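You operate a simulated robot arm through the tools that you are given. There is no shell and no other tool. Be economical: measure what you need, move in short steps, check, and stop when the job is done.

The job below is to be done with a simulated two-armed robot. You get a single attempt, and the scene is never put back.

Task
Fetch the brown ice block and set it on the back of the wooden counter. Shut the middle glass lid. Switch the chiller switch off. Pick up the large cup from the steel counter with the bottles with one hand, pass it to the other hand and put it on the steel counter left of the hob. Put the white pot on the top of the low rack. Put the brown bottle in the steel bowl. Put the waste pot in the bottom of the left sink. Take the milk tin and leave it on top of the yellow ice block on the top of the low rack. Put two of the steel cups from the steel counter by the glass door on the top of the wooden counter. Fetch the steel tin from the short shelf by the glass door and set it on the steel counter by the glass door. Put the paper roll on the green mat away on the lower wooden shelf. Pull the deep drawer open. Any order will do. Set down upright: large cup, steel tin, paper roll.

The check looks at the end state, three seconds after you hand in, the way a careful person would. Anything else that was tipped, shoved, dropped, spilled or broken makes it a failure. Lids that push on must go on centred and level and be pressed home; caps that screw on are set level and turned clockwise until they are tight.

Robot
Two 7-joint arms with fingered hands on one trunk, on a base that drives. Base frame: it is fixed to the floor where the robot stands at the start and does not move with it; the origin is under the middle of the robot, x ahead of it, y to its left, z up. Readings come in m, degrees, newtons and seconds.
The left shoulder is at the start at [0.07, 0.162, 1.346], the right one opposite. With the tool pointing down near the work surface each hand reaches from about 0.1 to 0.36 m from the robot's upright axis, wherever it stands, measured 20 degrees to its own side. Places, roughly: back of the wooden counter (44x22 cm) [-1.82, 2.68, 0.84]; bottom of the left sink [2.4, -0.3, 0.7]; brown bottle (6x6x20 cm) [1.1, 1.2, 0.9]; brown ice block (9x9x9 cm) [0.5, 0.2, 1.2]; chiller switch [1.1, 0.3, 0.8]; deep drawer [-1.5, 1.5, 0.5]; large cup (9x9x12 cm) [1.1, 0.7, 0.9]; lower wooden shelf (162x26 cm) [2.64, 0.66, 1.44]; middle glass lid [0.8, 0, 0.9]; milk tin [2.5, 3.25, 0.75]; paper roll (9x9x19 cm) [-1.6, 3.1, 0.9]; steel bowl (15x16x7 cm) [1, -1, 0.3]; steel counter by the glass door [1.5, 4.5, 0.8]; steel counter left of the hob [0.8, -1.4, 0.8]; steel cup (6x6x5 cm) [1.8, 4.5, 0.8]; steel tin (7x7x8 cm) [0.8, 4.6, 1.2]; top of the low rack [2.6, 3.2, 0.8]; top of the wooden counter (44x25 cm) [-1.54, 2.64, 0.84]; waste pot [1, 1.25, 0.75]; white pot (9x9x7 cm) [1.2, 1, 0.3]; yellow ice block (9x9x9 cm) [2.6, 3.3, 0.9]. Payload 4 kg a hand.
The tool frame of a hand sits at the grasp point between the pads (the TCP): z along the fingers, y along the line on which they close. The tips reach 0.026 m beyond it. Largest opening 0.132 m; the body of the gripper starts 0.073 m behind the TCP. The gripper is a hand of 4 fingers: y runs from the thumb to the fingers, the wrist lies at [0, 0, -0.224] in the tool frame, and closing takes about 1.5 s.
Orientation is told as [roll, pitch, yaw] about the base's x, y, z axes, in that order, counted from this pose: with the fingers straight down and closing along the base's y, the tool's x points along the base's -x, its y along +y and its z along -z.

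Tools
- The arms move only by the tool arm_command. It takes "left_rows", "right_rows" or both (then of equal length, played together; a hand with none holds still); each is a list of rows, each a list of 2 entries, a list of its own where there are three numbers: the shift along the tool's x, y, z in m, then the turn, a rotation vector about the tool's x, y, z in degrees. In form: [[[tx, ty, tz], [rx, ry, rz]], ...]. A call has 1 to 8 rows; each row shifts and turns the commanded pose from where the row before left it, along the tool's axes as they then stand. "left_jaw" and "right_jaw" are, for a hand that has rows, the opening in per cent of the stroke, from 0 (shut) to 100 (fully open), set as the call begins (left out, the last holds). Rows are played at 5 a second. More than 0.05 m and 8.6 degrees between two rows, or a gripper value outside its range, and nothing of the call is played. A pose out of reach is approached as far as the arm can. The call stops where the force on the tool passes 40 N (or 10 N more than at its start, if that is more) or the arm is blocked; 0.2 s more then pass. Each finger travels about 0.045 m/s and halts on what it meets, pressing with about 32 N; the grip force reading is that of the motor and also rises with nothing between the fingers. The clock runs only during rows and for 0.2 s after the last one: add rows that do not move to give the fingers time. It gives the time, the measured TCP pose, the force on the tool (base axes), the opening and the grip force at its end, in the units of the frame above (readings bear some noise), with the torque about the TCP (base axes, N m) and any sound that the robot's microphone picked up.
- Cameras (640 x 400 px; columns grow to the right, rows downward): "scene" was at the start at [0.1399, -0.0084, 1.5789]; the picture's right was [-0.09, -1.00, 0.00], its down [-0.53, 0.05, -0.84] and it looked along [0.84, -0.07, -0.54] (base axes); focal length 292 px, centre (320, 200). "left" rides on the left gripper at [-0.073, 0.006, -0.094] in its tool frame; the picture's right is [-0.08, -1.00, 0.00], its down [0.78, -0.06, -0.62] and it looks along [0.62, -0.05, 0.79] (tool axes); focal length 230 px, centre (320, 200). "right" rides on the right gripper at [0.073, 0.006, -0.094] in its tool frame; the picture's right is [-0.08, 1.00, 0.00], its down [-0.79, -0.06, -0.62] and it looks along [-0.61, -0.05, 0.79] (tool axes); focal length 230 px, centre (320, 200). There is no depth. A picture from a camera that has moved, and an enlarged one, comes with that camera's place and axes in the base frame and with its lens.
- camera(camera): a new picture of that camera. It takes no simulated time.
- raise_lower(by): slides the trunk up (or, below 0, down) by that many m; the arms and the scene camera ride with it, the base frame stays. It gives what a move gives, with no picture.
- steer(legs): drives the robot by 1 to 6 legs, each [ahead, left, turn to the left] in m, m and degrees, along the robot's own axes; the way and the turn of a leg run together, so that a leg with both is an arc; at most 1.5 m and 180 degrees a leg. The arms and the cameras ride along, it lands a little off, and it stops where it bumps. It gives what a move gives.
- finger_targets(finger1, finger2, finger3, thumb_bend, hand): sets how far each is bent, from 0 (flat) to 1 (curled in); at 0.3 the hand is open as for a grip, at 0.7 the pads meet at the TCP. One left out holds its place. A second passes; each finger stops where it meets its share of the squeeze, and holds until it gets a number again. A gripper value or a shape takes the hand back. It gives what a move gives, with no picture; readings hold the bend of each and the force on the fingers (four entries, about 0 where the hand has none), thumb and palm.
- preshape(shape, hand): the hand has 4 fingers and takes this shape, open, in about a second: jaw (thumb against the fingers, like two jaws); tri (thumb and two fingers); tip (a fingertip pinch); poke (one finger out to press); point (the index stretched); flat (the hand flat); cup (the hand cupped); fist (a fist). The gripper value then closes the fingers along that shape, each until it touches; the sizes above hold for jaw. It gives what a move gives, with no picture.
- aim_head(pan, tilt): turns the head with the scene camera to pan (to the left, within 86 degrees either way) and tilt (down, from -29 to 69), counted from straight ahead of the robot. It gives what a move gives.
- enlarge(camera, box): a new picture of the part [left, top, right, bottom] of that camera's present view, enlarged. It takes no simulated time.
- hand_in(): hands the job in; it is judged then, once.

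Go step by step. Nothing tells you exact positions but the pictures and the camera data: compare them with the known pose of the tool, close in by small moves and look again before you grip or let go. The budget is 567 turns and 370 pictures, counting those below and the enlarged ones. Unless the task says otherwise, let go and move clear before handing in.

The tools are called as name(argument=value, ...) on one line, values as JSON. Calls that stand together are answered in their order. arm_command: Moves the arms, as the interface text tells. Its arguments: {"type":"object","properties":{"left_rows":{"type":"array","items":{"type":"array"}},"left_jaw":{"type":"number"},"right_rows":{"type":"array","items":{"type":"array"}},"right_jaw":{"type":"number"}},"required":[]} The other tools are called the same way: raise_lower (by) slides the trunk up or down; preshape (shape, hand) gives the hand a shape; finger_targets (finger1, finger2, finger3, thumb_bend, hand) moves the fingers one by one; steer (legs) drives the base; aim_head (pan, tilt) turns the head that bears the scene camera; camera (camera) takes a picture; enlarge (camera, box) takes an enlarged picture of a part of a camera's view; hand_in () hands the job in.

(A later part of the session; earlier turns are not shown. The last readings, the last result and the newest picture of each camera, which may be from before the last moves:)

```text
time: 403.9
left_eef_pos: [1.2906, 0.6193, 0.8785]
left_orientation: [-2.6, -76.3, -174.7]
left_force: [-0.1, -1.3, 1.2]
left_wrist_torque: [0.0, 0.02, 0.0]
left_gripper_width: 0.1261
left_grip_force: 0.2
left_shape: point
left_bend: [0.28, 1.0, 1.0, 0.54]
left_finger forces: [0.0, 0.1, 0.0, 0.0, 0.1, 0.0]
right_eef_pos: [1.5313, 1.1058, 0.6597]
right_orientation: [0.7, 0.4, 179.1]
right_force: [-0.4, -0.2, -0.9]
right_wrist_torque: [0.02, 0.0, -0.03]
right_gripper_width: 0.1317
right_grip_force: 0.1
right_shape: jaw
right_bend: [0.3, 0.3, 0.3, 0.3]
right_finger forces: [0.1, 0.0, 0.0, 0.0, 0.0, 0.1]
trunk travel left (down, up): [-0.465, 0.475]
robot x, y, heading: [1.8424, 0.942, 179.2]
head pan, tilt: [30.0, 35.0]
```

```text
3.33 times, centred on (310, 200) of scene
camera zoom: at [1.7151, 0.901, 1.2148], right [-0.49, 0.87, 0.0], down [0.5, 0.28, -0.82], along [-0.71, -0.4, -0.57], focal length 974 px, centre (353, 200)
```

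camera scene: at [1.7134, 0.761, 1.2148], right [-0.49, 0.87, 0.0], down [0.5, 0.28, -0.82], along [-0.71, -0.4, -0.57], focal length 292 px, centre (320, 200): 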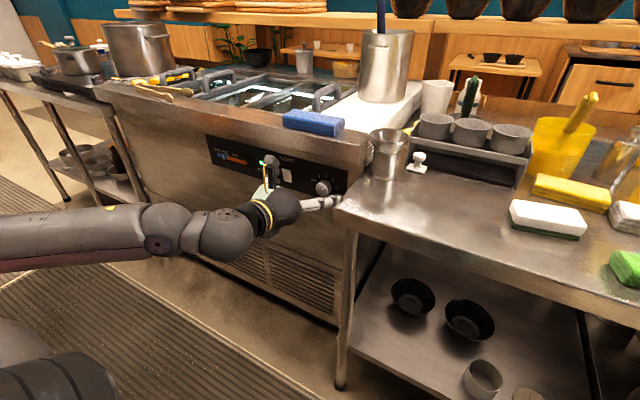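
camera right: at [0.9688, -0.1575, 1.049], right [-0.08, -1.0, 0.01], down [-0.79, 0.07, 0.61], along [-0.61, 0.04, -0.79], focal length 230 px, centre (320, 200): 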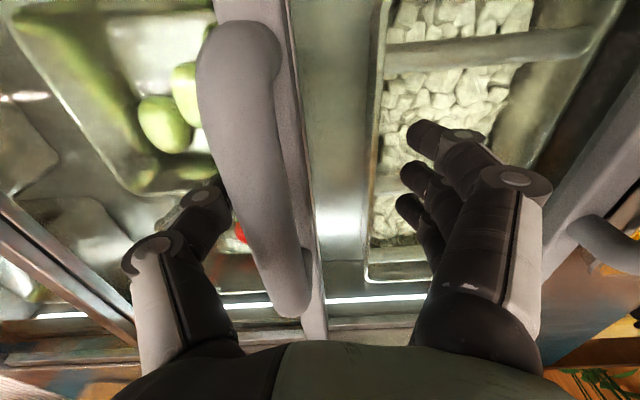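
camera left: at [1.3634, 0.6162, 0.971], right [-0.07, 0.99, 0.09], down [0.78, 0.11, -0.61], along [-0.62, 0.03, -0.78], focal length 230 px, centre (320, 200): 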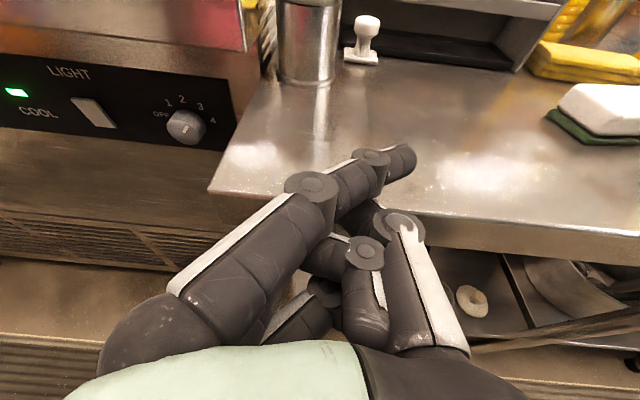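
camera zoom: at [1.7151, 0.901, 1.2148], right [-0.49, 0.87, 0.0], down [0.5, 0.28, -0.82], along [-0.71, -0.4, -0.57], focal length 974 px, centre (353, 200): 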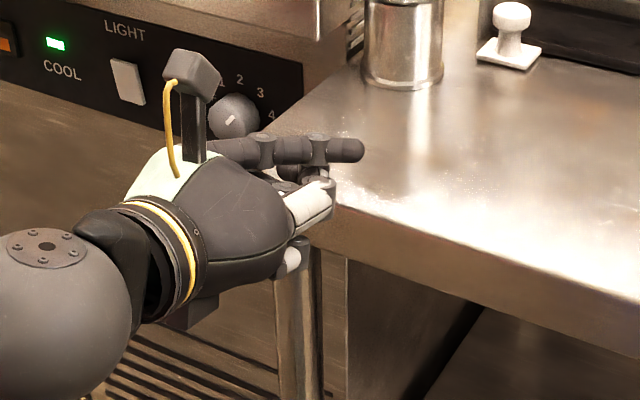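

arm_command(left_rows=[[[0, 0, 0], [0, 0, 0]], [[0, 0, 0], [0, 0, 0]], [[0, 0, 0], [0, 0, 0]], [[0, 0, 0], [0, 0, 0]]])

camera(camera="left")

```text
time: 404.9
left_eef_pos: [1.2902, 0.6196, 0.8784]
left_orientation: [-2.5, -76.2, -174.6]
left_force: [-0.1, -0.1, 0.9]
left_wrist_torque: [0.01, 0.03, 0.0]
left_gripper_width: 0.1261
left_grip_force: 0.1
left_shape: point
left_bend: [0.28, 1.0, 1.0, 0.54]
left_finger forces: [0.1, 0.0, 0.0, 0.0, 0.0, 0.0]
right_eef_pos: [1.5314, 1.1057, 0.6598]
right_orientation: [0.7, 0.4, 179.0]
right_force: [-0.5, -0.4, 0.2]
right_wrist_torque: [0.02, -0.02, 0.02]
right_gripper_width: 0.1317
right_grip_force: 0.1
right_shape: jaw
right_bend: [0.3, 0.3, 0.3, 0.3]
right_finger forces: [0.1, 0.0, 0.1, 0.0, 0.0, 0.0]
trunk travel left (down, up): [-0.465, 0.475]
robot x, y, heading: [1.8411, 0.9433, 179.3]
head pan, tilt: [30.0, 35.0]
```

```text
191 pictures are left
camera left: at [1.3634, 0.6162, 0.971], right [-0.07, 0.99, 0.09], down [0.78, 0.11, -0.61], along [-0.62, 0.03, -0.78], focal length 230 px, centre (320, 200)
```

left: 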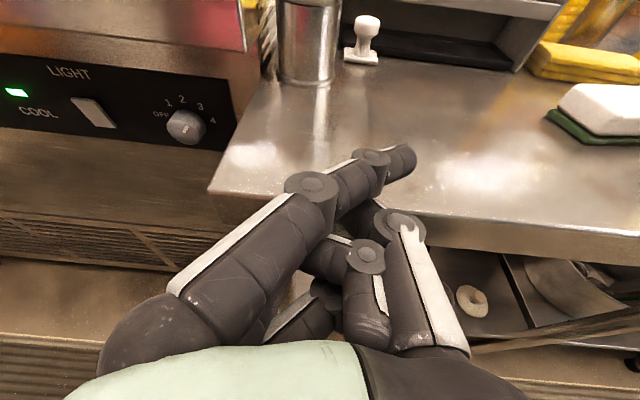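

I'll instead extend only finger 1 straight with the others curled.

finger_targets(hand="left", finger1=0.35, finger2=1.0, finger3=1.0, thumb_bend=0.3)

camera(camera="left")

camera(camera="scene")

```text
time: 405.9
left_eef_pos: [1.2901, 0.6195, 0.8784]
left_orientation: [-2.6, -76.2, -174.6]
left_force: [0.4, 0.0, -0.2]
left_wrist_torque: [0.0, 0.0, 0.01]
left_gripper_width: 0.1279
left_grip_force: 0.1
left_shape: fingers
left_bend: [0.35, 1.0, 1.0, 0.3]
left_finger forces: [0.0, 0.0, 0.0, 0.1, 0.0, 0.1]
right_eef_pos: [1.5307, 1.1045, 0.6594]
right_orientation: [0.7, 0.4, 179.0]
right_force: [0.3, 0.2, 0.9]
right_wrist_torque: [0.01, 0.0, 0.06]
right_gripper_width: 0.1322
right_grip_force: 0.0
right_shape: jaw
right_bend: [0.3, 0.3, 0.3, 0.3]
right_finger forces: [0.0, 0.0, 0.0, 0.1, 0.1, 0.1]
trunk travel left (down, up): [-0.465, 0.475]
robot x, y, heading: [1.8382, 0.9436, 179.5]
head pan, tilt: [30.0, 35.0]
```

```text
190 pictures are left
camera left: at [1.3634, 0.6162, 0.971], right [-0.07, 0.99, 0.09], down [0.78, 0.11, -0.61], along [-0.62, 0.03, -0.78], focal length 230 px, centre (320, 200)
```

left: 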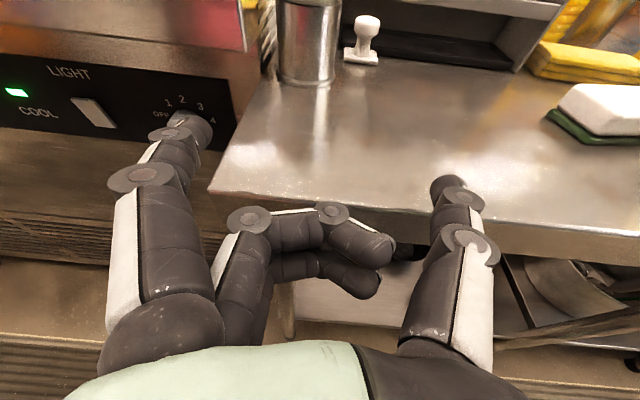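

```text
189 pictures are left
camera scene: at [1.7151, 0.901, 1.2148], right [-0.49, 0.87, 0.0], down [0.5, 0.28, -0.82], along [-0.71, -0.4, -0.57], focal length 292 px, centre (320, 200)
```

scene: 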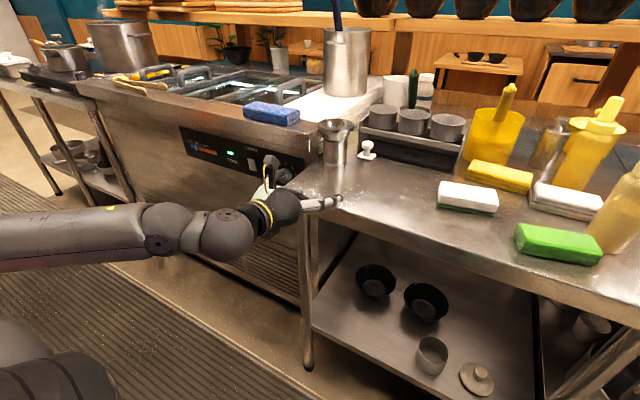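

Curling the thumb away from the knob, then aligning the fingertip with the rocker.

finger_targets(hand="left", finger1=0.35, finger2=1.0, finger3=1.0, thumb_bend=0.9)

steer(legs=[[0, 0.246, 0.5]])

raise_lower(by=-0.105)

camera(camera="left")

enlarge(camera="scene", box=[200, 80, 360, 200])

```text
time: 406.9
left_eef_pos: [1.2899, 0.6196, 0.8787]
left_orientation: [-2.6, -76.2, -174.6]
left_force: [-0.4, -0.2, -0.2]
left_wrist_torque: [0.01, -0.01, -0.01]
left_gripper_width: 0.0505
left_grip_force: 0.0
left_shape: fingers
left_bend: [0.35, 1.0, 1.0, 0.83]
left_finger forces: [0.1, 0.0, 0.0, 0.0, 0.1, 0.0]
right_eef_pos: [1.5305, 1.1049, 0.6595]
right_orientation: [0.7, 0.4, 179.0]
right_force: [0.8, -0.3, -0.2]
right_wrist_torque: [-0.02, 0.01, -0.02]
right_gripper_width: 0.1318
right_grip_force: 0.0
right_shape: jaw
right_bend: [0.3, 0.3, 0.3, 0.3]
right_finger forces: [0.0, 0.0, 0.0, 0.1, 0.0, 0.0]
trunk travel left (down, up): [-0.465, 0.475]
robot x, y, heading: [1.8413, 0.9435, 179.1]
head pan, tilt: [30.0, 35.0]
```

```text
time: 408.7
left_eef_pos: [1.2947, 0.3682, 0.8789]
left_orientation: [-2.7, -76.2, -173.4]
left_force: [-0.2, 0.4, 0.4]
left_wrist_torque: [0.01, 0.0, 0.02]
left_gripper_width: 0.0506
left_grip_force: 0.1
left_shape: fingers
left_bend: [0.35, 1.0, 1.0, 0.83]
left_finger forces: [0.0, 0.0, 0.0, 0.0, 0.0, 0.1]
right_eef_pos: [1.5276, 0.8579, 0.6596]
right_orientation: [0.6, 0.4, 180.0]
right_force: [0.3, -0.4, 0.1]
right_wrist_torque: [0.01, -0.01, 0.0]
right_gripper_width: 0.1318
right_grip_force: 0.1
right_shape: jaw
right_bend: [0.3, 0.3, 0.3, 0.3]
right_finger forces: [0.0, 0.1, 0.1, 0.1, 0.0, 0.0]
trunk travel left (down, up): [-0.465, 0.475]
robot x, y, heading: [1.8401, 0.6995, -179.6]
head pan, tilt: [30.0, 35.0]
```

```text
time: 410.1
left_eef_pos: [1.295, 0.3683, 0.7744]
left_orientation: [-2.6, -76.2, -173.5]
left_force: [0.2, 0.0, -0.5]
left_wrist_torque: [0.0, 0.0, -0.02]
left_gripper_width: 0.0507
left_grip_force: 0.2
left_shape: fingers
left_bend: [0.35, 1.0, 1.0, 0.83]
left_finger forces: [0.0, 0.0, 0.0, 0.0, 0.0, 0.0]
right_eef_pos: [1.5288, 0.8596, 0.553]
right_orientation: [0.7, 0.4, 180.0]
right_force: [-0.2, -0.3, 0.4]
right_wrist_torque: [0.01, 0.01, -0.03]
right_gripper_width: 0.1318
right_grip_force: 0.1
right_shape: jaw
right_bend: [0.3, 0.3, 0.3, 0.3]
right_finger forces: [0.0, 0.0, 0.0, 0.0, 0.0, 0.1]
trunk travel left (down, up): [-0.36, 0.58]
robot x, y, heading: [1.8402, 0.7044, -179.6]
head pan, tilt: [30.0, 35.0]
```

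```text
188 pictures are left
camera left: at [1.3688, 0.3668, 0.8662], right [-0.09, 0.99, 0.09], down [0.78, 0.12, -0.61], along [-0.62, 0.01, -0.78], focal length 230 px, centre (320, 200)
```

left: 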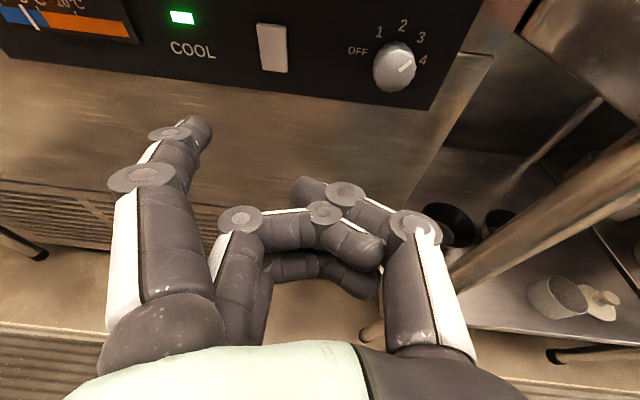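

```text
3.33 times, centred on (280, 140) of scene
camera zoom: at [1.7157, 0.6575, 1.1099], right [-0.51, 0.86, 0.0], down [0.49, 0.29, -0.82], along [-0.71, -0.41, -0.57], focal length 974 px, centre (453, 400)
```

zoom: 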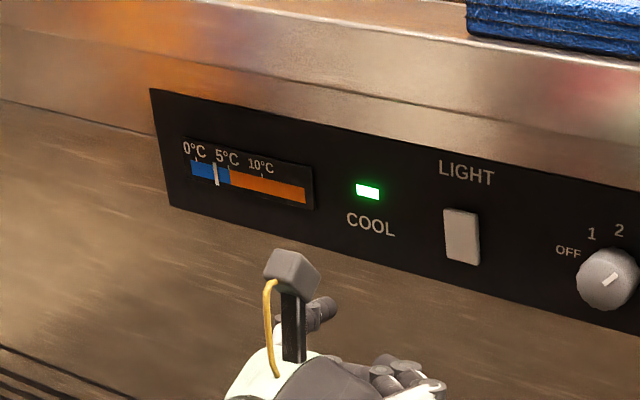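

Fingertip lines up with the rocker. Advancing toward its upper part.

arm_command(left_rows=[[[-0.007, -0.0028, 0.0395], [0, 0, 0]], [[-0.007, -0.0028, 0.0395], [0, 0, 0]], [[-0.006, -0.002, 0.03], [0, 0, 0]], [[0, 0, 0], [0, 0, 0]]])

camera(camera="left")

enlarge(camera="scene", box=[220, 80, 380, 200])

```text
time: 411.1
left_eef_pos: [1.1876, 0.3713, 0.7694]
left_orientation: [-2.7, -76.3, -173.5]
left_force: [-1.1, -0.1, 0.3]
left_wrist_torque: [0.0, 0.03, 0.0]
left_gripper_width: 0.0504
left_grip_force: 0.1
left_shape: fingers
left_bend: [0.35, 1.0, 1.0, 0.83]
left_finger forces: [0.0, 0.0, 0.0, 0.0, 0.0, 0.0]
right_eef_pos: [1.5274, 0.8588, 0.5549]
right_orientation: [0.8, 0.4, 180.0]
right_force: [0.2, -0.6, -0.7]
right_wrist_torque: [0.02, -0.02, 0.0]
right_gripper_width: 0.1319
right_grip_force: 0.1
right_shape: jaw
right_bend: [0.3, 0.3, 0.3, 0.3]
right_finger forces: [0.1, 0.0, 0.1, 0.1, 0.0, 0.1]
trunk travel left (down, up): [-0.36, 0.58]
robot x, y, heading: [1.8419, 0.7042, -179.8]
head pan, tilt: [30.0, 35.0]
```

```text
186 pictures are left
camera left: at [1.2605, 0.3692, 0.8604], right [-0.08, 0.99, 0.09], down [0.78, 0.12, -0.61], along [-0.62, 0.02, -0.78], focal length 230 px, centre (320, 200)
```

left: 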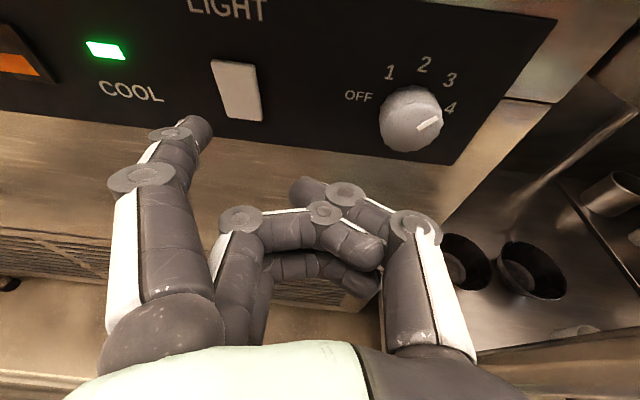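

```text
3.33 times, centred on (300, 140) of scene
camera zoom: at [1.7156, 0.6575, 1.1099], right [-0.51, 0.86, 0.0], down [0.49, 0.29, -0.82], along [-0.71, -0.41, -0.57], focal length 974 px, centre (387, 400)
```

zoom: 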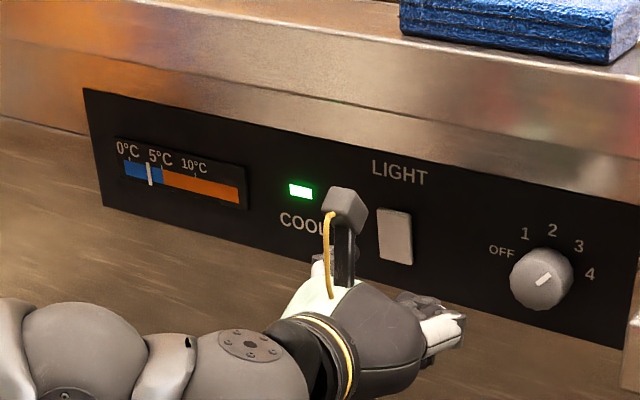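

arm_command(left_rows=[[[-0.0045, -0.0013, 0.019], [0, 0, 0]], [[-0.0033, -0.001, 0.014], [0, 0, 0]], [[-0.002, -0.0005, 0.008], [0, 0, 0]], [[0, 0, 0], [0, 0, 0]]])

camera(camera="left")

enlarge(camera="scene", box=[220, 80, 380, 200])

```text
time: 412.1
left_eef_pos: [1.1433, 0.3699, 0.766]
left_orientation: [-2.6, -76.2, -173.6]
left_force: [0.0, 0.3, 0.3]
left_wrist_torque: [-0.02, -0.01, 0.02]
left_gripper_width: 0.0505
left_grip_force: 0.0
left_shape: fingers
left_bend: [0.35, 1.0, 1.0, 0.83]
left_finger forces: [0.0, 0.1, 0.0, 0.0, 0.0, 0.1]
right_eef_pos: [1.5272, 0.8581, 0.554]
right_orientation: [0.7, 0.4, 180.1]
right_force: [-0.7, -0.5, 0.6]
right_wrist_torque: [0.0, 0.02, 0.0]
right_gripper_width: 0.1319
right_grip_force: 0.0
right_shape: jaw
right_bend: [0.3, 0.3, 0.3, 0.3]
right_finger forces: [0.0, 0.1, 0.0, 0.0, 0.1, 0.1]
trunk travel left (down, up): [-0.36, 0.58]
robot x, y, heading: [1.8393, 0.7014, -179.7]
head pan, tilt: [30.0, 35.0]
```

```text
184 pictures are left
camera left: at [1.2151, 0.3683, 0.8585], right [-0.09, 0.99, 0.09], down [0.78, 0.12, -0.61], along [-0.62, 0.01, -0.78], focal length 230 px, centre (320, 200)
```

left: 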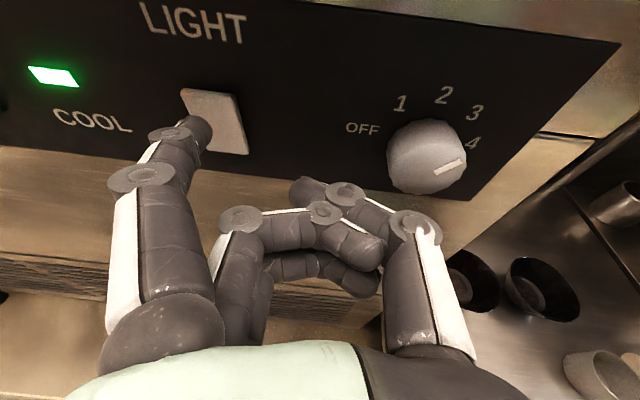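

```text
3.33 times, centred on (300, 140) of scene
camera zoom: at [1.7155, 0.6574, 1.1098], right [-0.51, 0.86, 0.0], down [0.49, 0.29, -0.82], along [-0.71, -0.41, -0.57], focal length 974 px, centre (387, 400)
```

zoom: 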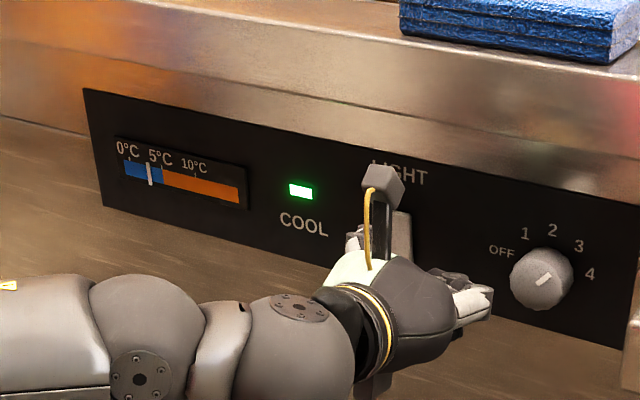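

arm_command(left_rows=[[[-0.0117, -0.008, -0.0025], [0, 0, 0]], [[-0.0015, 0, 0.006], [0, 0, 0]], [[-0.0015, 0, 0.006], [0, 0, 0]], [[0, 0, 0], [0, 0, 0]]])

camera(camera="left")

```text
time: 413.1
left_eef_pos: [1.1294, 0.3775, 0.7802]
left_orientation: [-2.6, -76.2, -173.6]
left_force: [0.2, -0.5, -0.2]
left_wrist_torque: [0.01, -0.02, -0.07]
left_gripper_width: 0.0505
left_grip_force: 0.1
left_shape: fingers
left_bend: [0.35, 1.0, 1.0, 0.83]
left_finger forces: [0.0, 0.0, 0.1, 0.0, 0.1, 0.0]
right_eef_pos: [1.5282, 0.8594, 0.555]
right_orientation: [0.7, 0.4, 180.1]
right_force: [-0.4, 0.0, -0.4]
right_wrist_torque: [-0.01, 0.0, -0.01]
right_gripper_width: 0.1318
right_grip_force: 0.2
right_shape: jaw
right_bend: [0.3, 0.3, 0.3, 0.3]
right_finger forces: [0.1, 0.0, 0.1, 0.1, 0.1, 0.1]
trunk travel left (down, up): [-0.36, 0.58]
robot x, y, heading: [1.8403, 0.703, -179.4]
head pan, tilt: [30.0, 35.0]
```

```text
182 pictures are left
camera left: at [1.2021, 0.3754, 0.872], right [-0.09, 0.99, 0.09], down [0.78, 0.12, -0.61], along [-0.62, 0.01, -0.78], focal length 230 px, centre (320, 200)
```

left: 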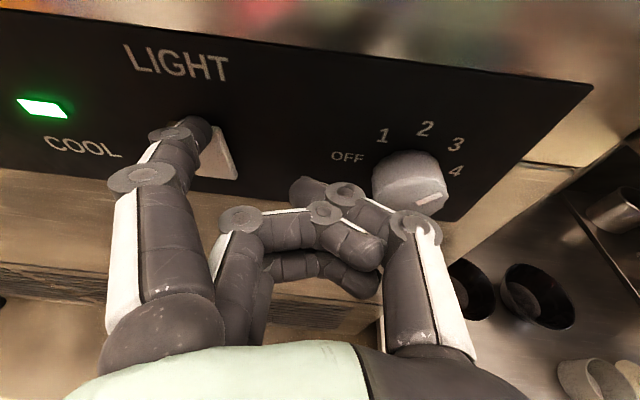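

arm_command(left_rows=[[[-0.0012, -0.001, 0.005], [0, 0, 0]], [[-0.0012, -0.001, 0.005], [0, 0, 0]], [[-0.0012, 0, 0.005], [0, 0, 0]], [[0, 0, 0], [0, 0, 0]]])

camera(camera="left")

```text
time: 414.1
left_eef_pos: [1.1145, 0.3763, 0.7803]
left_orientation: [-2.7, -76.2, -173.5]
left_force: [1.4, 0.7, 4.9]
left_wrist_torque: [-0.37, 0.11, 0.15]
left_gripper_width: 0.0519
left_grip_force: 2.5
left_shape: fingers
left_bend: [0.34, 1.0, 1.0, 0.83]
left_finger forces: [5.2, 0.0, 0.0, 0.0, 0.0, 0.0]
right_eef_pos: [1.5281, 0.8585, 0.554]
right_orientation: [0.7, 0.5, 179.9]
right_force: [-0.1, -0.4, 0.0]
right_wrist_torque: [0.02, 0.0, 0.01]
right_gripper_width: 0.132
right_grip_force: 0.0
right_shape: jaw
right_bend: [0.3, 0.3, 0.3, 0.3]
right_finger forces: [0.0, 0.0, 0.1, 0.0, 0.1, 0.1]
trunk travel left (down, up): [-0.36, 0.58]
robot x, y, heading: [1.8388, 0.7006, -179.3]
head pan, tilt: [30.0, 35.0]
heard: click
```

```text
181 pictures are left
camera left: at [1.1875, 0.3753, 0.8726], right [-0.09, 0.99, 0.09], down [0.78, 0.12, -0.62], along [-0.62, 0.01, -0.78], focal length 230 px, centre (320, 200)
```

left: 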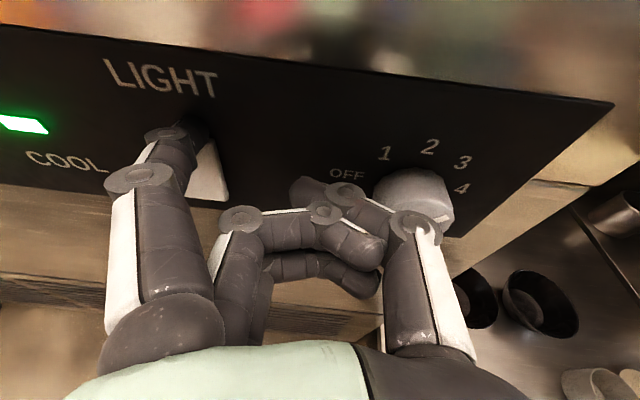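

A click was heard. Backing off to see what changed.

arm_command(left_rows=[[[0.005, 0, -0.03], [0, 0, 0]], [[0.008, 0, -0.04], [0, 0, 0]], [[0.008, 0, -0.04], [0, 0, 0]]])

steer(legs=[[0, -0.15, 0]])

camera(camera="scene")

enlarge(camera="scene", box=[150, 70, 330, 200])

```text
time: 414.9
left_eef_pos: [1.224, 0.386, 0.7861]
left_orientation: [-2.6, -76.2, -173.7]
left_force: [0.0, 0.0, 0.3]
left_wrist_torque: [0.04, -0.03, -0.01]
left_gripper_width: 0.051
left_grip_force: 0.1
left_shape: fingers
left_bend: [0.35, 1.0, 1.0, 0.83]
left_finger forces: [0.0, 0.0, 0.0, 0.0, 0.0, 0.0]
right_eef_pos: [1.5284, 0.8578, 0.5546]
right_orientation: [0.8, 0.4, 180.0]
right_force: [0.1, 0.8, -0.4]
right_wrist_torque: [0.01, 0.04, -0.04]
right_gripper_width: 0.132
right_grip_force: 0.0
right_shape: jaw
right_bend: [0.3, 0.3, 0.3, 0.3]
right_finger forces: [0.1, 0.0, 0.0, 0.0, 0.0, 0.0]
trunk travel left (down, up): [-0.36, 0.58]
robot x, y, heading: [1.8426, 0.7013, -179.7]
head pan, tilt: [30.0, 35.0]
heard: click
```

```text
time: 416.3
left_eef_pos: [1.2229, 0.5141, 0.7829]
left_orientation: [0.3, -75.8, -175.1]
left_force: [0.9, -0.7, -1.5]
left_wrist_torque: [-0.04, 0.08, -0.05]
left_gripper_width: 0.0495
left_grip_force: 4.4
left_shape: fingers
left_bend: [0.35, 1.0, 1.0, 0.82]
left_finger forces: [0.0, 0.0, 0.1, 0.1, 8.6, 0.1]
right_eef_pos: [1.5273, 0.9962, 0.5556]
right_orientation: [0.7, 0.4, -179.9]
right_force: [0.1, -0.6, -0.3]
right_wrist_torque: [-0.05, -0.01, 0.0]
right_gripper_width: 0.1318
right_grip_force: 0.0
right_shape: jaw
right_bend: [0.3, 0.3, 0.3, 0.3]
right_finger forces: [0.0, 0.0, 0.0, 0.0, 0.1, 0.0]
trunk travel left (down, up): [-0.36, 0.58]
robot x, y, heading: [1.8403, 0.8405, -179.4]
head pan, tilt: [30.0, 35.0]
stopped in leg 1: the force on the tool passed its limit at 42 N (the readings are from after the stop); the commanded pose is now the measured one
```

```text
180 pictures are left
camera scene: at [1.7148, 0.7947, 1.1099], right [-0.51, 0.86, 0.0], down [0.49, 0.29, -0.82], along [-0.71, -0.42, -0.57], focal length 292 px, centre (320, 200)
```

scene: 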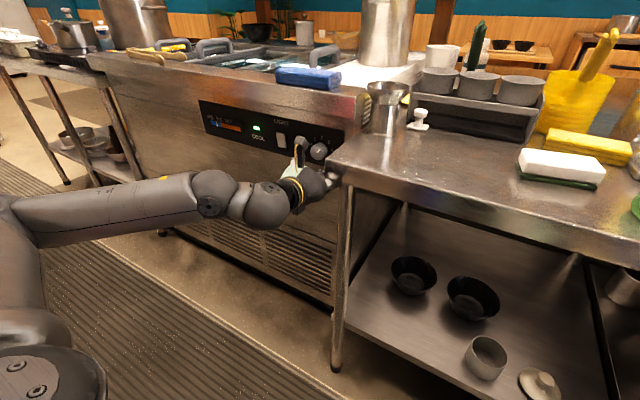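

```text
3.08 times, centred on (240, 135) of scene
camera zoom: at [1.7148, 0.7947, 1.1099], right [-0.51, 0.86, 0.0], down [0.49, 0.29, -0.82], along [-0.71, -0.42, -0.57], focal length 899 px, centre (566, 400)
```

zoom: 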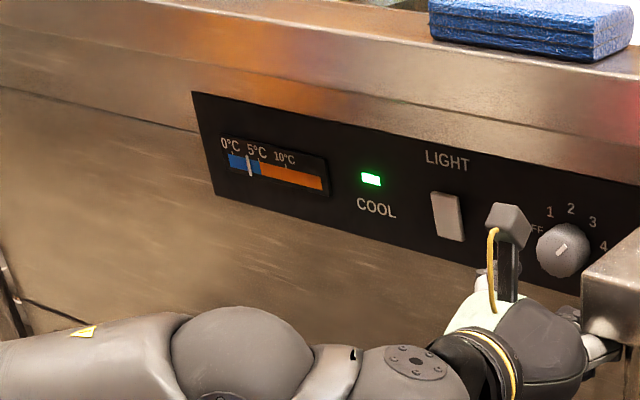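

Two clicks were heard, and the thumb bumped the table edge. I'll move back off it and look closely at the rocker from the former pose.

steer(legs=[[0, 0.13, 0]])

camera(camera="left")

enlarge(camera="scene", box=[220, 80, 380, 200])

```text
time: 417.6
left_eef_pos: [1.2221, 0.3877, 0.782]
left_orientation: [-0.1, -75.9, -175.2]
left_force: [-0.6, -0.8, 0.4]
left_wrist_torque: [-0.03, 0.04, -0.04]
left_gripper_width: 0.0498
left_grip_force: 0.0
left_shape: fingers
left_bend: [0.35, 1.0, 1.0, 0.82]
left_finger forces: [0.1, 0.0, 0.0, 0.1, 0.0, 0.0]
right_eef_pos: [1.5291, 0.8679, 0.5539]
right_orientation: [0.6, 0.4, 179.8]
right_force: [-0.5, 0.1, 0.0]
right_wrist_torque: [0.01, 0.04, -0.02]
right_gripper_width: 0.1318
right_grip_force: 0.0
right_shape: jaw
right_bend: [0.3, 0.3, 0.3, 0.3]
right_finger forces: [0.1, 0.0, 0.1, 0.1, 0.1, 0.1]
trunk travel left (down, up): [-0.36, 0.58]
robot x, y, heading: [1.8415, 0.7078, -179.9]
head pan, tilt: [30.0, 35.0]
```

```text
178 pictures are left
camera left: at [1.2947, 0.3877, 0.8749], right [-0.1, 0.99, 0.08], down [0.78, 0.13, -0.61], along [-0.61, 0.0, -0.79], focal length 230 px, centre (320, 200)
```

left: 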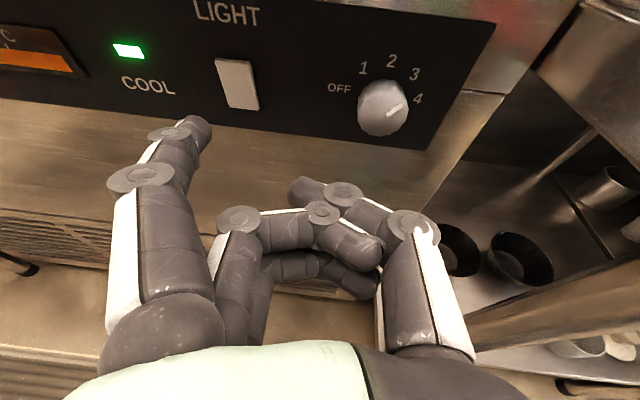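

```text
3.33 times, centred on (300, 140) of scene
camera zoom: at [1.7154, 0.6653, 1.1098], right [-0.5, 0.86, 0.0], down [0.5, 0.29, -0.82], along [-0.71, -0.41, -0.57], focal length 974 px, centre (387, 400)
```

zoom: 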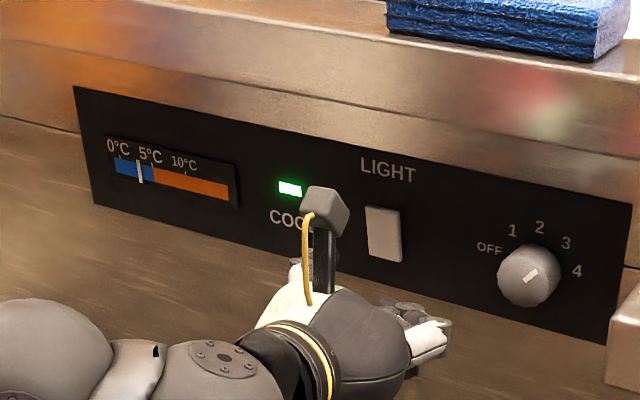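

The rocker looks unchanged (it may be a momentary push). I'll raise up to check whether the chiller's light changed.

raise_lower(by=0.4)

enlarge(camera="scene", box=[60, 80, 360, 260])

```text
time: 421.4
left_eef_pos: [1.2218, 0.3873, 1.182]
left_orientation: [0.2, -75.8, -175.4]
left_force: [-0.3, 0.6, 0.2]
left_wrist_torque: [-0.02, 0.01, 0.01]
left_gripper_width: 0.05
left_grip_force: 0.1
left_shape: fingers
left_bend: [0.35, 1.0, 1.0, 0.82]
left_finger forces: [0.0, 0.1, 0.0, 0.0, 0.0, 0.1]
right_eef_pos: [1.5274, 0.869, 0.9546]
right_orientation: [0.7, 0.4, 179.8]
right_force: [0.4, 0.1, 0.3]
right_wrist_torque: [0.01, -0.02, 0.02]
right_gripper_width: 0.1318
right_grip_force: 0.1
right_shape: jaw
right_bend: [0.3, 0.3, 0.3, 0.3]
right_finger forces: [0.1, 0.1, 0.1, 0.0, 0.0, 0.0]
trunk travel left (down, up): [-0.76, 0.18]
robot x, y, heading: [1.8396, 0.7125, -179.6]
head pan, tilt: [30.0, 35.0]
```

```text
2.13 times, centred on (210, 170) of scene
camera zoom: at [1.7153, 0.6664, 1.5098], right [-0.5, 0.86, 0.0], down [0.5, 0.29, -0.82], along [-0.71, -0.41, -0.57], focal length 623 px, centre (555, 264)
```

zoom: 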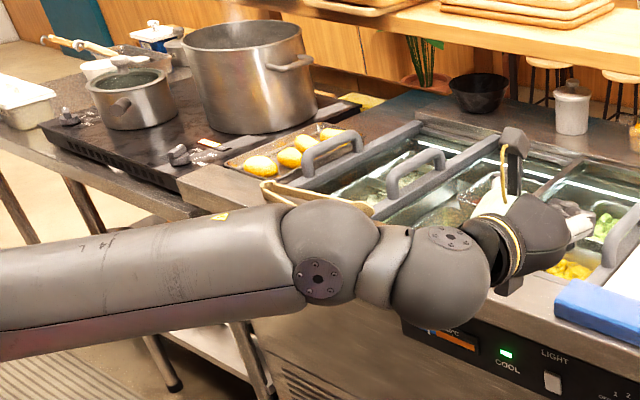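

The chiller light strips are still on, and the fingertip had slid over the rocker's top edge (upward force), dragging it back on withdrawal. I'll press again slightly lower and straight in.

raise_lower(by=-0.4)

arm_command(left_rows=[[[0.016, 0.012, 0.004], [0, 0, 0]], [[-0.0085, -0.002, 0.035], [0, 0, 0]], [[-0.006, -0.002, 0.025], [0, 0, 0]], [[0, 0, 0], [0, 0, 0]]])

camera(camera="left")

```text
time: 425.2
left_eef_pos: [1.222, 0.388, 0.7812]
left_orientation: [0.2, -75.8, -175.3]
left_force: [0.3, 0.0, 0.1]
left_wrist_torque: [0.01, 0.02, -0.02]
left_gripper_width: 0.0499
left_grip_force: 0.0
left_shape: fingers
left_bend: [0.35, 1.0, 1.0, 0.82]
left_finger forces: [0.1, 0.0, 0.1, 0.1, 0.0, 0.0]
right_eef_pos: [1.5293, 0.8696, 0.5533]
right_orientation: [0.7, 0.4, 179.8]
right_force: [-0.5, -1.0, 0.1]
right_wrist_torque: [0.01, 0.02, 0.0]
right_gripper_width: 0.1319
right_grip_force: 0.1
right_shape: jaw
right_bend: [0.3, 0.3, 0.3, 0.3]
right_finger forces: [0.0, 0.0, 0.0, 0.0, 0.0, 0.0]
trunk travel left (down, up): [-0.36, 0.58]
robot x, y, heading: [1.8439, 0.7077, -180.1]
head pan, tilt: [30.0, 35.0]
```

```text
time: 426.2
left_eef_pos: [1.162, 0.3768, 0.7638]
left_orientation: [0.1, -75.7, -175.4]
left_force: [-0.1, 0.6, 0.4]
left_wrist_torque: [-0.03, -0.01, 0.02]
left_gripper_width: 0.0499
left_grip_force: 0.0
left_shape: fingers
left_bend: [0.35, 1.0, 1.0, 0.82]
left_finger forces: [0.1, 0.0, 0.0, 0.0, 0.0, 0.1]
right_eef_pos: [1.5292, 0.8683, 0.5546]
right_orientation: [0.7, 0.4, 179.9]
right_force: [-0.2, 0.0, 0.7]
right_wrist_torque: [-0.03, 0.02, -0.01]
right_gripper_width: 0.1318
right_grip_force: 0.0
right_shape: jaw
right_bend: [0.3, 0.3, 0.3, 0.3]
right_finger forces: [0.0, 0.1, 0.1, 0.1, 0.1, 0.0]
trunk travel left (down, up): [-0.36, 0.58]
robot x, y, heading: [1.8372, 0.7114, -179.8]
head pan, tilt: [30.0, 35.0]
```

```text
175 pictures are left
camera left: at [1.2353, 0.3765, 0.8566], right [-0.1, 0.99, 0.07], down [0.78, 0.13, -0.61], along [-0.61, 0.0, -0.79], focal length 230 px, centre (320, 200)
```

left: 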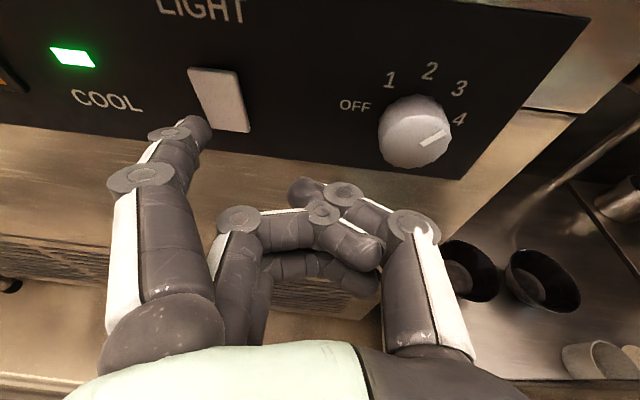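

arm_command(left_rows=[[[-0.0036, -0.001, 0.0146], [0, 0, 0]], [[-0.0024, -0.0007, 0.0097], [0, 0, 0]], [[-0.0012, -0.0004, 0.005], [0, 0, 0]], [[0, 0, 0], [0, 0, 0]]])

camera(camera="left")

```text
time: 427.2
left_eef_pos: [1.1324, 0.3732, 0.7648]
left_orientation: [0.2, -75.8, -175.4]
left_force: [-0.1, 0.4, -0.5]
left_wrist_torque: [0.01, 0.0, 0.0]
left_gripper_width: 0.05
left_grip_force: 0.0
left_shape: fingers
left_bend: [0.35, 1.0, 1.0, 0.82]
left_finger forces: [0.1, 0.0, 0.0, 0.1, 0.0, 0.0]
right_eef_pos: [1.5299, 0.8686, 0.5535]
right_orientation: [0.6, 0.4, 179.8]
right_force: [-0.4, -0.3, 1.1]
right_wrist_torque: [0.02, -0.01, 0.01]
right_gripper_width: 0.1317
right_grip_force: 0.0
right_shape: jaw
right_bend: [0.3, 0.3, 0.3, 0.3]
right_finger forces: [0.0, 0.1, 0.1, 0.0, 0.1, 0.1]
trunk travel left (down, up): [-0.36, 0.58]
robot x, y, heading: [1.8381, 0.7137, -179.9]
head pan, tilt: [30.0, 35.0]
```

```text
174 pictures are left
camera left: at [1.2044, 0.3745, 0.8582], right [-0.1, 0.99, 0.07], down [0.78, 0.13, -0.61], along [-0.61, 0.0, -0.79], focal length 230 px, centre (320, 200)
```

left: 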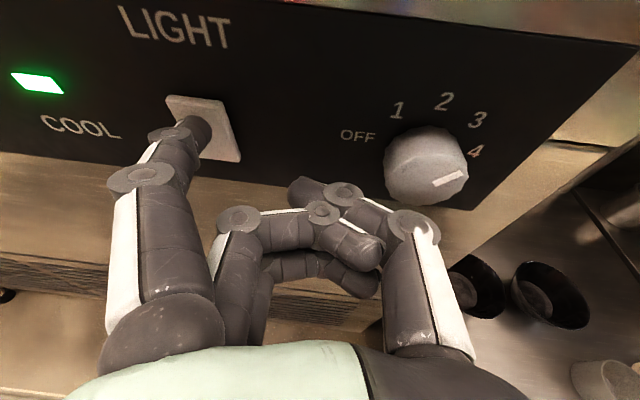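

arm_command(left_rows=[[[-0.008, 0, -0.002], [0, 0, 0]], [[-0.0012, -0.0003, 0.005], [0, 0, 0]], [[-0.0012, -0.0003, 0.005], [0, 0, 0]], [[-0.0012, -0.0003, 0.005], [0, 0, 0]], [[0, 0, 0], [0, 0, 0]]])

camera(camera="left")

```text
time: 428.4
left_eef_pos: [1.1167, 0.3749, 0.7742]
left_orientation: [0.4, -75.8, -175.6]
left_force: [18.5, 6.4, -1.5]
left_wrist_torque: [-0.07, 0.31, 1.32]
left_gripper_width: 0.053
left_grip_force: 9.4
left_shape: fingers
left_bend: [0.35, 1.0, 1.0, 0.82]
left_finger forces: [18.5, 0.0, 0.1, 0.0, 0.1, 0.1]
right_eef_pos: [1.53, 0.8689, 0.5547]
right_orientation: [0.7, 0.3, 179.8]
right_force: [0.2, -0.3, 0.6]
right_wrist_torque: [0.02, 0.03, 0.03]
right_gripper_width: 0.1318
right_grip_force: 0.0
right_shape: jaw
right_bend: [0.3, 0.3, 0.3, 0.3]
right_finger forces: [0.1, 0.0, 0.1, 0.0, 0.0, 0.1]
trunk travel left (down, up): [-0.36, 0.58]
robot x, y, heading: [1.8401, 0.7129, -179.8]
head pan, tilt: [30.0, 35.0]
heard: click
```

```text
173 pictures are left
camera left: at [1.1904, 0.3751, 0.867], right [-0.1, 0.99, 0.07], down [0.78, 0.12, -0.61], along [-0.61, 0.0, -0.79], focal length 230 px, centre (320, 200)
```

left: 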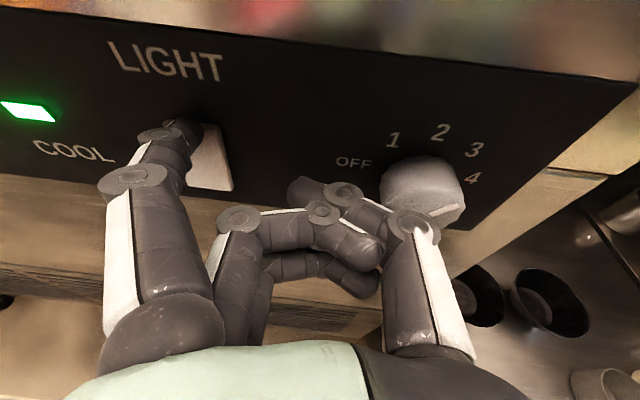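

Clicked with an 18 N push. Withdrawing straight back and listening.

arm_command(left_rows=[[[0.0024, 0.0006, -0.0097], [0, 0, 0]], [[0.0048, 0.0014, -0.0195], [0, 0, 0]], [[0.009, 0.002, -0.039], [0, 0, 0]], [[0.009, 0.002, -0.039], [0, 0, 0]], [[0, 0, 0], [0, 0, 0]]])

camera(camera="left")

enlarge(camera="scene", box=[220, 80, 380, 200])

```text
time: 429.6
left_eef_pos: [1.2256, 0.3764, 0.7746]
left_orientation: [0.2, -75.8, -175.6]
left_force: [0.1, 1.1, 0.1]
left_wrist_torque: [0.01, 0.02, -0.01]
left_gripper_width: 0.05
left_grip_force: 0.1
left_shape: fingers
left_bend: [0.35, 1.0, 1.0, 0.82]
left_finger forces: [0.0, 0.0, 0.1, 0.0, 0.0, 0.1]
right_eef_pos: [1.5278, 0.8683, 0.5539]
right_orientation: [0.7, 0.4, 179.8]
right_force: [0.6, -0.4, -0.1]
right_wrist_torque: [-0.03, 0.0, 0.03]
right_gripper_width: 0.1317
right_grip_force: 0.1
right_shape: jaw
right_bend: [0.3, 0.3, 0.3, 0.3]
right_finger forces: [0.0, 0.1, 0.0, 0.0, 0.0, 0.0]
trunk travel left (down, up): [-0.36, 0.58]
robot x, y, heading: [1.8374, 0.7135, -179.8]
head pan, tilt: [30.0, 35.0]
```

```text
172 pictures are left
camera left: at [1.2983, 0.3769, 0.8673], right [-0.1, 0.99, 0.07], down [0.78, 0.13, -0.61], along [-0.61, 0.0, -0.79], focal length 230 px, centre (320, 200)
```

left: 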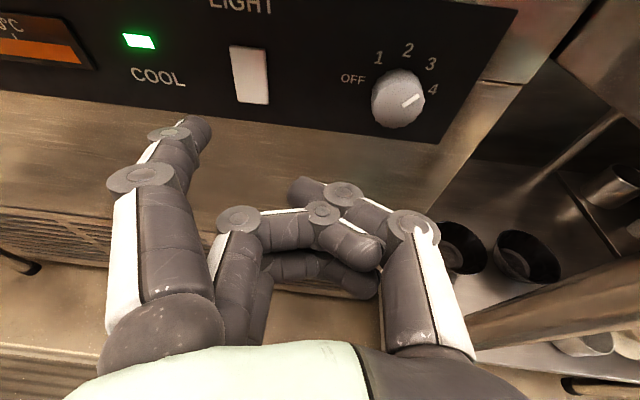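

```text
3.33 times, centred on (300, 140) of scene
camera zoom: at [1.7152, 0.6665, 1.1098], right [-0.5, 0.86, 0.0], down [0.5, 0.29, -0.82], along [-0.71, -0.41, -0.57], focal length 974 px, centre (387, 400)
```

zoom: 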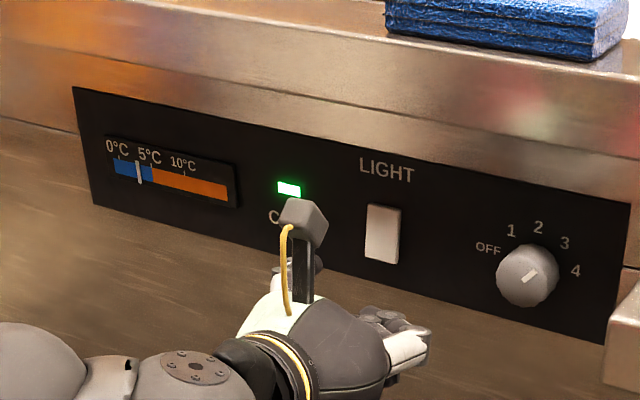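

One click, and the rocker now looks flipped. Checking the wells' light strips.

raise_lower(by=0.4)

enlarge(camera="scene", box=[60, 80, 360, 260])

```text
time: 433.5
left_eef_pos: [1.2255, 0.3763, 1.1747]
left_orientation: [0.2, -75.8, -175.5]
left_force: [-0.1, 0.0, -0.2]
left_wrist_torque: [0.01, 0.02, -0.02]
left_gripper_width: 0.0501
left_grip_force: 0.1
left_shape: fingers
left_bend: [0.35, 1.0, 1.0, 0.82]
left_finger forces: [0.0, 0.1, 0.1, 0.0, 0.0, 0.0]
right_eef_pos: [1.5288, 0.868, 0.9541]
right_orientation: [0.8, 0.5, 179.8]
right_force: [-0.2, 0.0, 0.5]
right_wrist_torque: [0.01, 0.0, 0.0]
right_gripper_width: 0.1317
right_grip_force: 0.2
right_shape: jaw
right_bend: [0.3, 0.3, 0.3, 0.3]
right_finger forces: [0.1, 0.0, 0.0, 0.1, 0.1, 0.0]
trunk travel left (down, up): [-0.76, 0.18]
robot x, y, heading: [1.84, 0.7147, -179.9]
head pan, tilt: [30.0, 35.0]
```

```text
2.13 times, centred on (210, 170) of scene
camera zoom: at [1.7153, 0.6664, 1.5098], right [-0.5, 0.86, 0.0], down [0.5, 0.29, -0.82], along [-0.71, -0.41, -0.57], focal length 623 px, centre (555, 264)
```

zoom: 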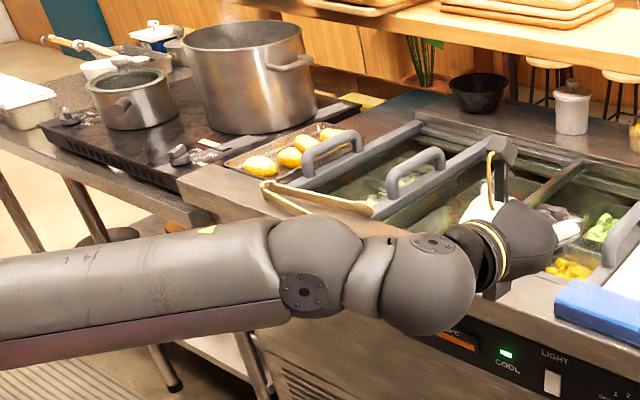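

The chiller light strips went out: the switch is off. Next the WASTE pot: restoring the left hand and moving the right hand above the pot.

preshape(hand="left", shape="jaw")

steer(legs=[[0, -0.42, 0]])

raise_lower(by=0.17)

steer(legs=[[0.22, 0, 0]])

aim_head(pan=-10, tilt=45)

camera(camera="scene")

camera(camera="right")

```text
time: 434.4
left_eef_pos: [1.2253, 0.3769, 1.1744]
left_orientation: [0.2, -75.8, -175.5]
left_force: [0.5, 0.3, -0.1]
left_wrist_torque: [0.0, 0.0, 0.01]
left_gripper_width: 0.1318
left_grip_force: 0.0
left_shape: jaw
left_bend: [0.3, 0.3, 0.3, 0.3]
left_finger forces: [0.0, 0.0, 0.0, 0.0, 0.0, 0.0]
right_eef_pos: [1.5277, 0.8678, 0.9547]
right_orientation: [0.7, 0.3, 179.8]
right_force: [0.1, -0.6, 0.0]
right_wrist_torque: [0.0, 0.0, -0.02]
right_gripper_width: 0.1319
right_grip_force: 0.0
right_shape: jaw
right_bend: [0.3, 0.3, 0.3, 0.3]
right_finger forces: [0.0, 0.0, 0.1, 0.0, 0.0, 0.1]
trunk travel left (down, up): [-0.76, 0.18]
robot x, y, heading: [1.8424, 0.7114, -179.6]
head pan, tilt: [30.0, 35.0]
```

```text
time: 436.9
left_eef_pos: [1.2253, 0.7854, 1.1745]
left_orientation: [0.0, -75.7, -174.6]
left_force: [0.3, 0.0, -0.5]
left_wrist_torque: [-0.01, 0.0, 0.01]
left_gripper_width: 0.1323
left_grip_force: 0.0
left_shape: jaw
left_bend: [0.3, 0.3, 0.3, 0.3]
left_finger forces: [0.0, 0.0, 0.1, 0.0, 0.0, 0.0]
right_eef_pos: [1.5219, 1.2808, 0.9544]
right_orientation: [0.6, 0.4, -179.5]
right_force: [-1.2, -0.7, -0.1]
right_wrist_torque: [0.01, 0.01, 0.03]
right_gripper_width: 0.1317
right_grip_force: 0.1
right_shape: jaw
right_bend: [0.3, 0.3, 0.3, 0.3]
right_finger forces: [0.0, 0.0, 0.0, 0.1, 0.1, 0.1]
trunk travel left (down, up): [-0.76, 0.18]
robot x, y, heading: [1.8379, 1.1299, -179.1]
head pan, tilt: [30.0, 35.0]
```

```text
time: 438.9
left_eef_pos: [1.2252, 0.786, 1.3442]
left_orientation: [0.3, -75.8, -174.8]
left_force: [0.1, 0.1, 0.0]
left_wrist_torque: [-0.02, -0.02, 0.04]
left_gripper_width: 0.132
left_grip_force: 0.1
left_shape: jaw
left_bend: [0.3, 0.3, 0.3, 0.3]
left_finger forces: [0.0, 0.1, 0.0, 0.0, 0.1, 0.1]
right_eef_pos: [1.5225, 1.2817, 1.1239]
right_orientation: [0.7, 0.5, -179.3]
right_force: [-0.2, 0.1, -0.5]
right_wrist_torque: [0.02, 0.0, -0.01]
right_gripper_width: 0.1317
right_grip_force: 0.1
right_shape: jaw
right_bend: [0.3, 0.3, 0.3, 0.3]
right_finger forces: [0.1, 0.1, 0.0, 0.0, 0.0, 0.0]
trunk travel left (down, up): [-0.93, 0.01]
robot x, y, heading: [1.8331, 1.1313, -178.8]
head pan, tilt: [30.0, 35.0]
```

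```text
time: 440.6
left_eef_pos: [1.0097, 0.7789, 1.3464]
left_orientation: [0.2, -76.0, -174.4]
left_force: [0.3, 0.0, -0.3]
left_wrist_torque: [0.0, 0.0, -0.01]
left_gripper_width: 0.1316
left_grip_force: 0.1
left_shape: jaw
left_bend: [0.3, 0.3, 0.3, 0.3]
left_finger forces: [0.1, 0.0, 0.1, 0.0, 0.0, 0.0]
right_eef_pos: [1.3023, 1.2744, 1.1251]
right_orientation: [0.7, 0.3, -179.2]
right_force: [0.3, 0.0, -1.0]
right_wrist_torque: [-0.01, 0.02, 0.0]
right_gripper_width: 0.1316
right_grip_force: 0.2
right_shape: jaw
right_bend: [0.3, 0.3, 0.3, 0.3]
right_finger forces: [0.0, 0.0, 0.0, 0.0, 0.0, 0.0]
trunk travel left (down, up): [-0.93, 0.01]
robot x, y, heading: [1.6145, 1.1219, -178.6]
head pan, tilt: [30.0, 35.0]
```

```text
time: 441.6
left_eef_pos: [1.0065, 0.7781, 1.3461]
left_orientation: [0.2, -75.8, -174.3]
left_force: [0.3, 0.6, -0.1]
left_wrist_torque: [-0.02, 0.01, -0.01]
left_gripper_width: 0.1319
left_grip_force: 0.1
left_shape: jaw
left_bend: [0.3, 0.3, 0.3, 0.3]
left_finger forces: [0.1, 0.1, 0.0, 0.0, 0.0, 0.0]
right_eef_pos: [1.3, 1.2754, 1.1248]
right_orientation: [0.7, 0.4, -179.0]
right_force: [0.6, 0.2, 0.8]
right_wrist_torque: [0.03, 0.01, 0.0]
right_gripper_width: 0.1319
right_grip_force: 0.0
right_shape: jaw
right_bend: [0.3, 0.3, 0.3, 0.3]
right_finger forces: [0.1, 0.0, 0.0, 0.0, 0.0, 0.1]
trunk travel left (down, up): [-0.93, 0.01]
robot x, y, heading: [1.6129, 1.123, -178.6]
head pan, tilt: [-10.0, 45.0]
```

```text
169 pictures are left
camera scene: at [1.4854, 1.1353, 1.6651], right [0.15, 0.99, 0.0], down [0.7, -0.11, -0.71], along [-0.7, 0.11, -0.71], focal length 292 px, centre (320, 200)
```

scene: 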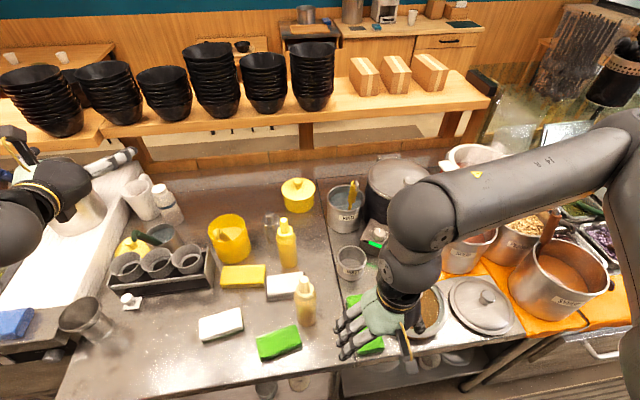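

```text
168 pictures are left
camera right: at [1.3719, 1.2726, 1.2187], right [-0.06, -1.0, 0.01], down [-0.79, 0.06, 0.61], along [-0.61, 0.03, -0.79], focal length 230 px, centre (320, 200)
```

right: 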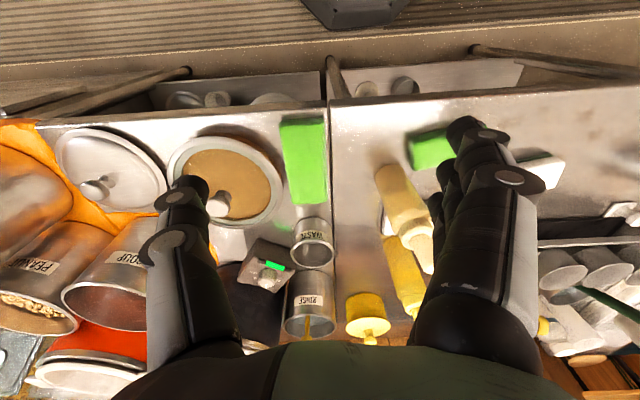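

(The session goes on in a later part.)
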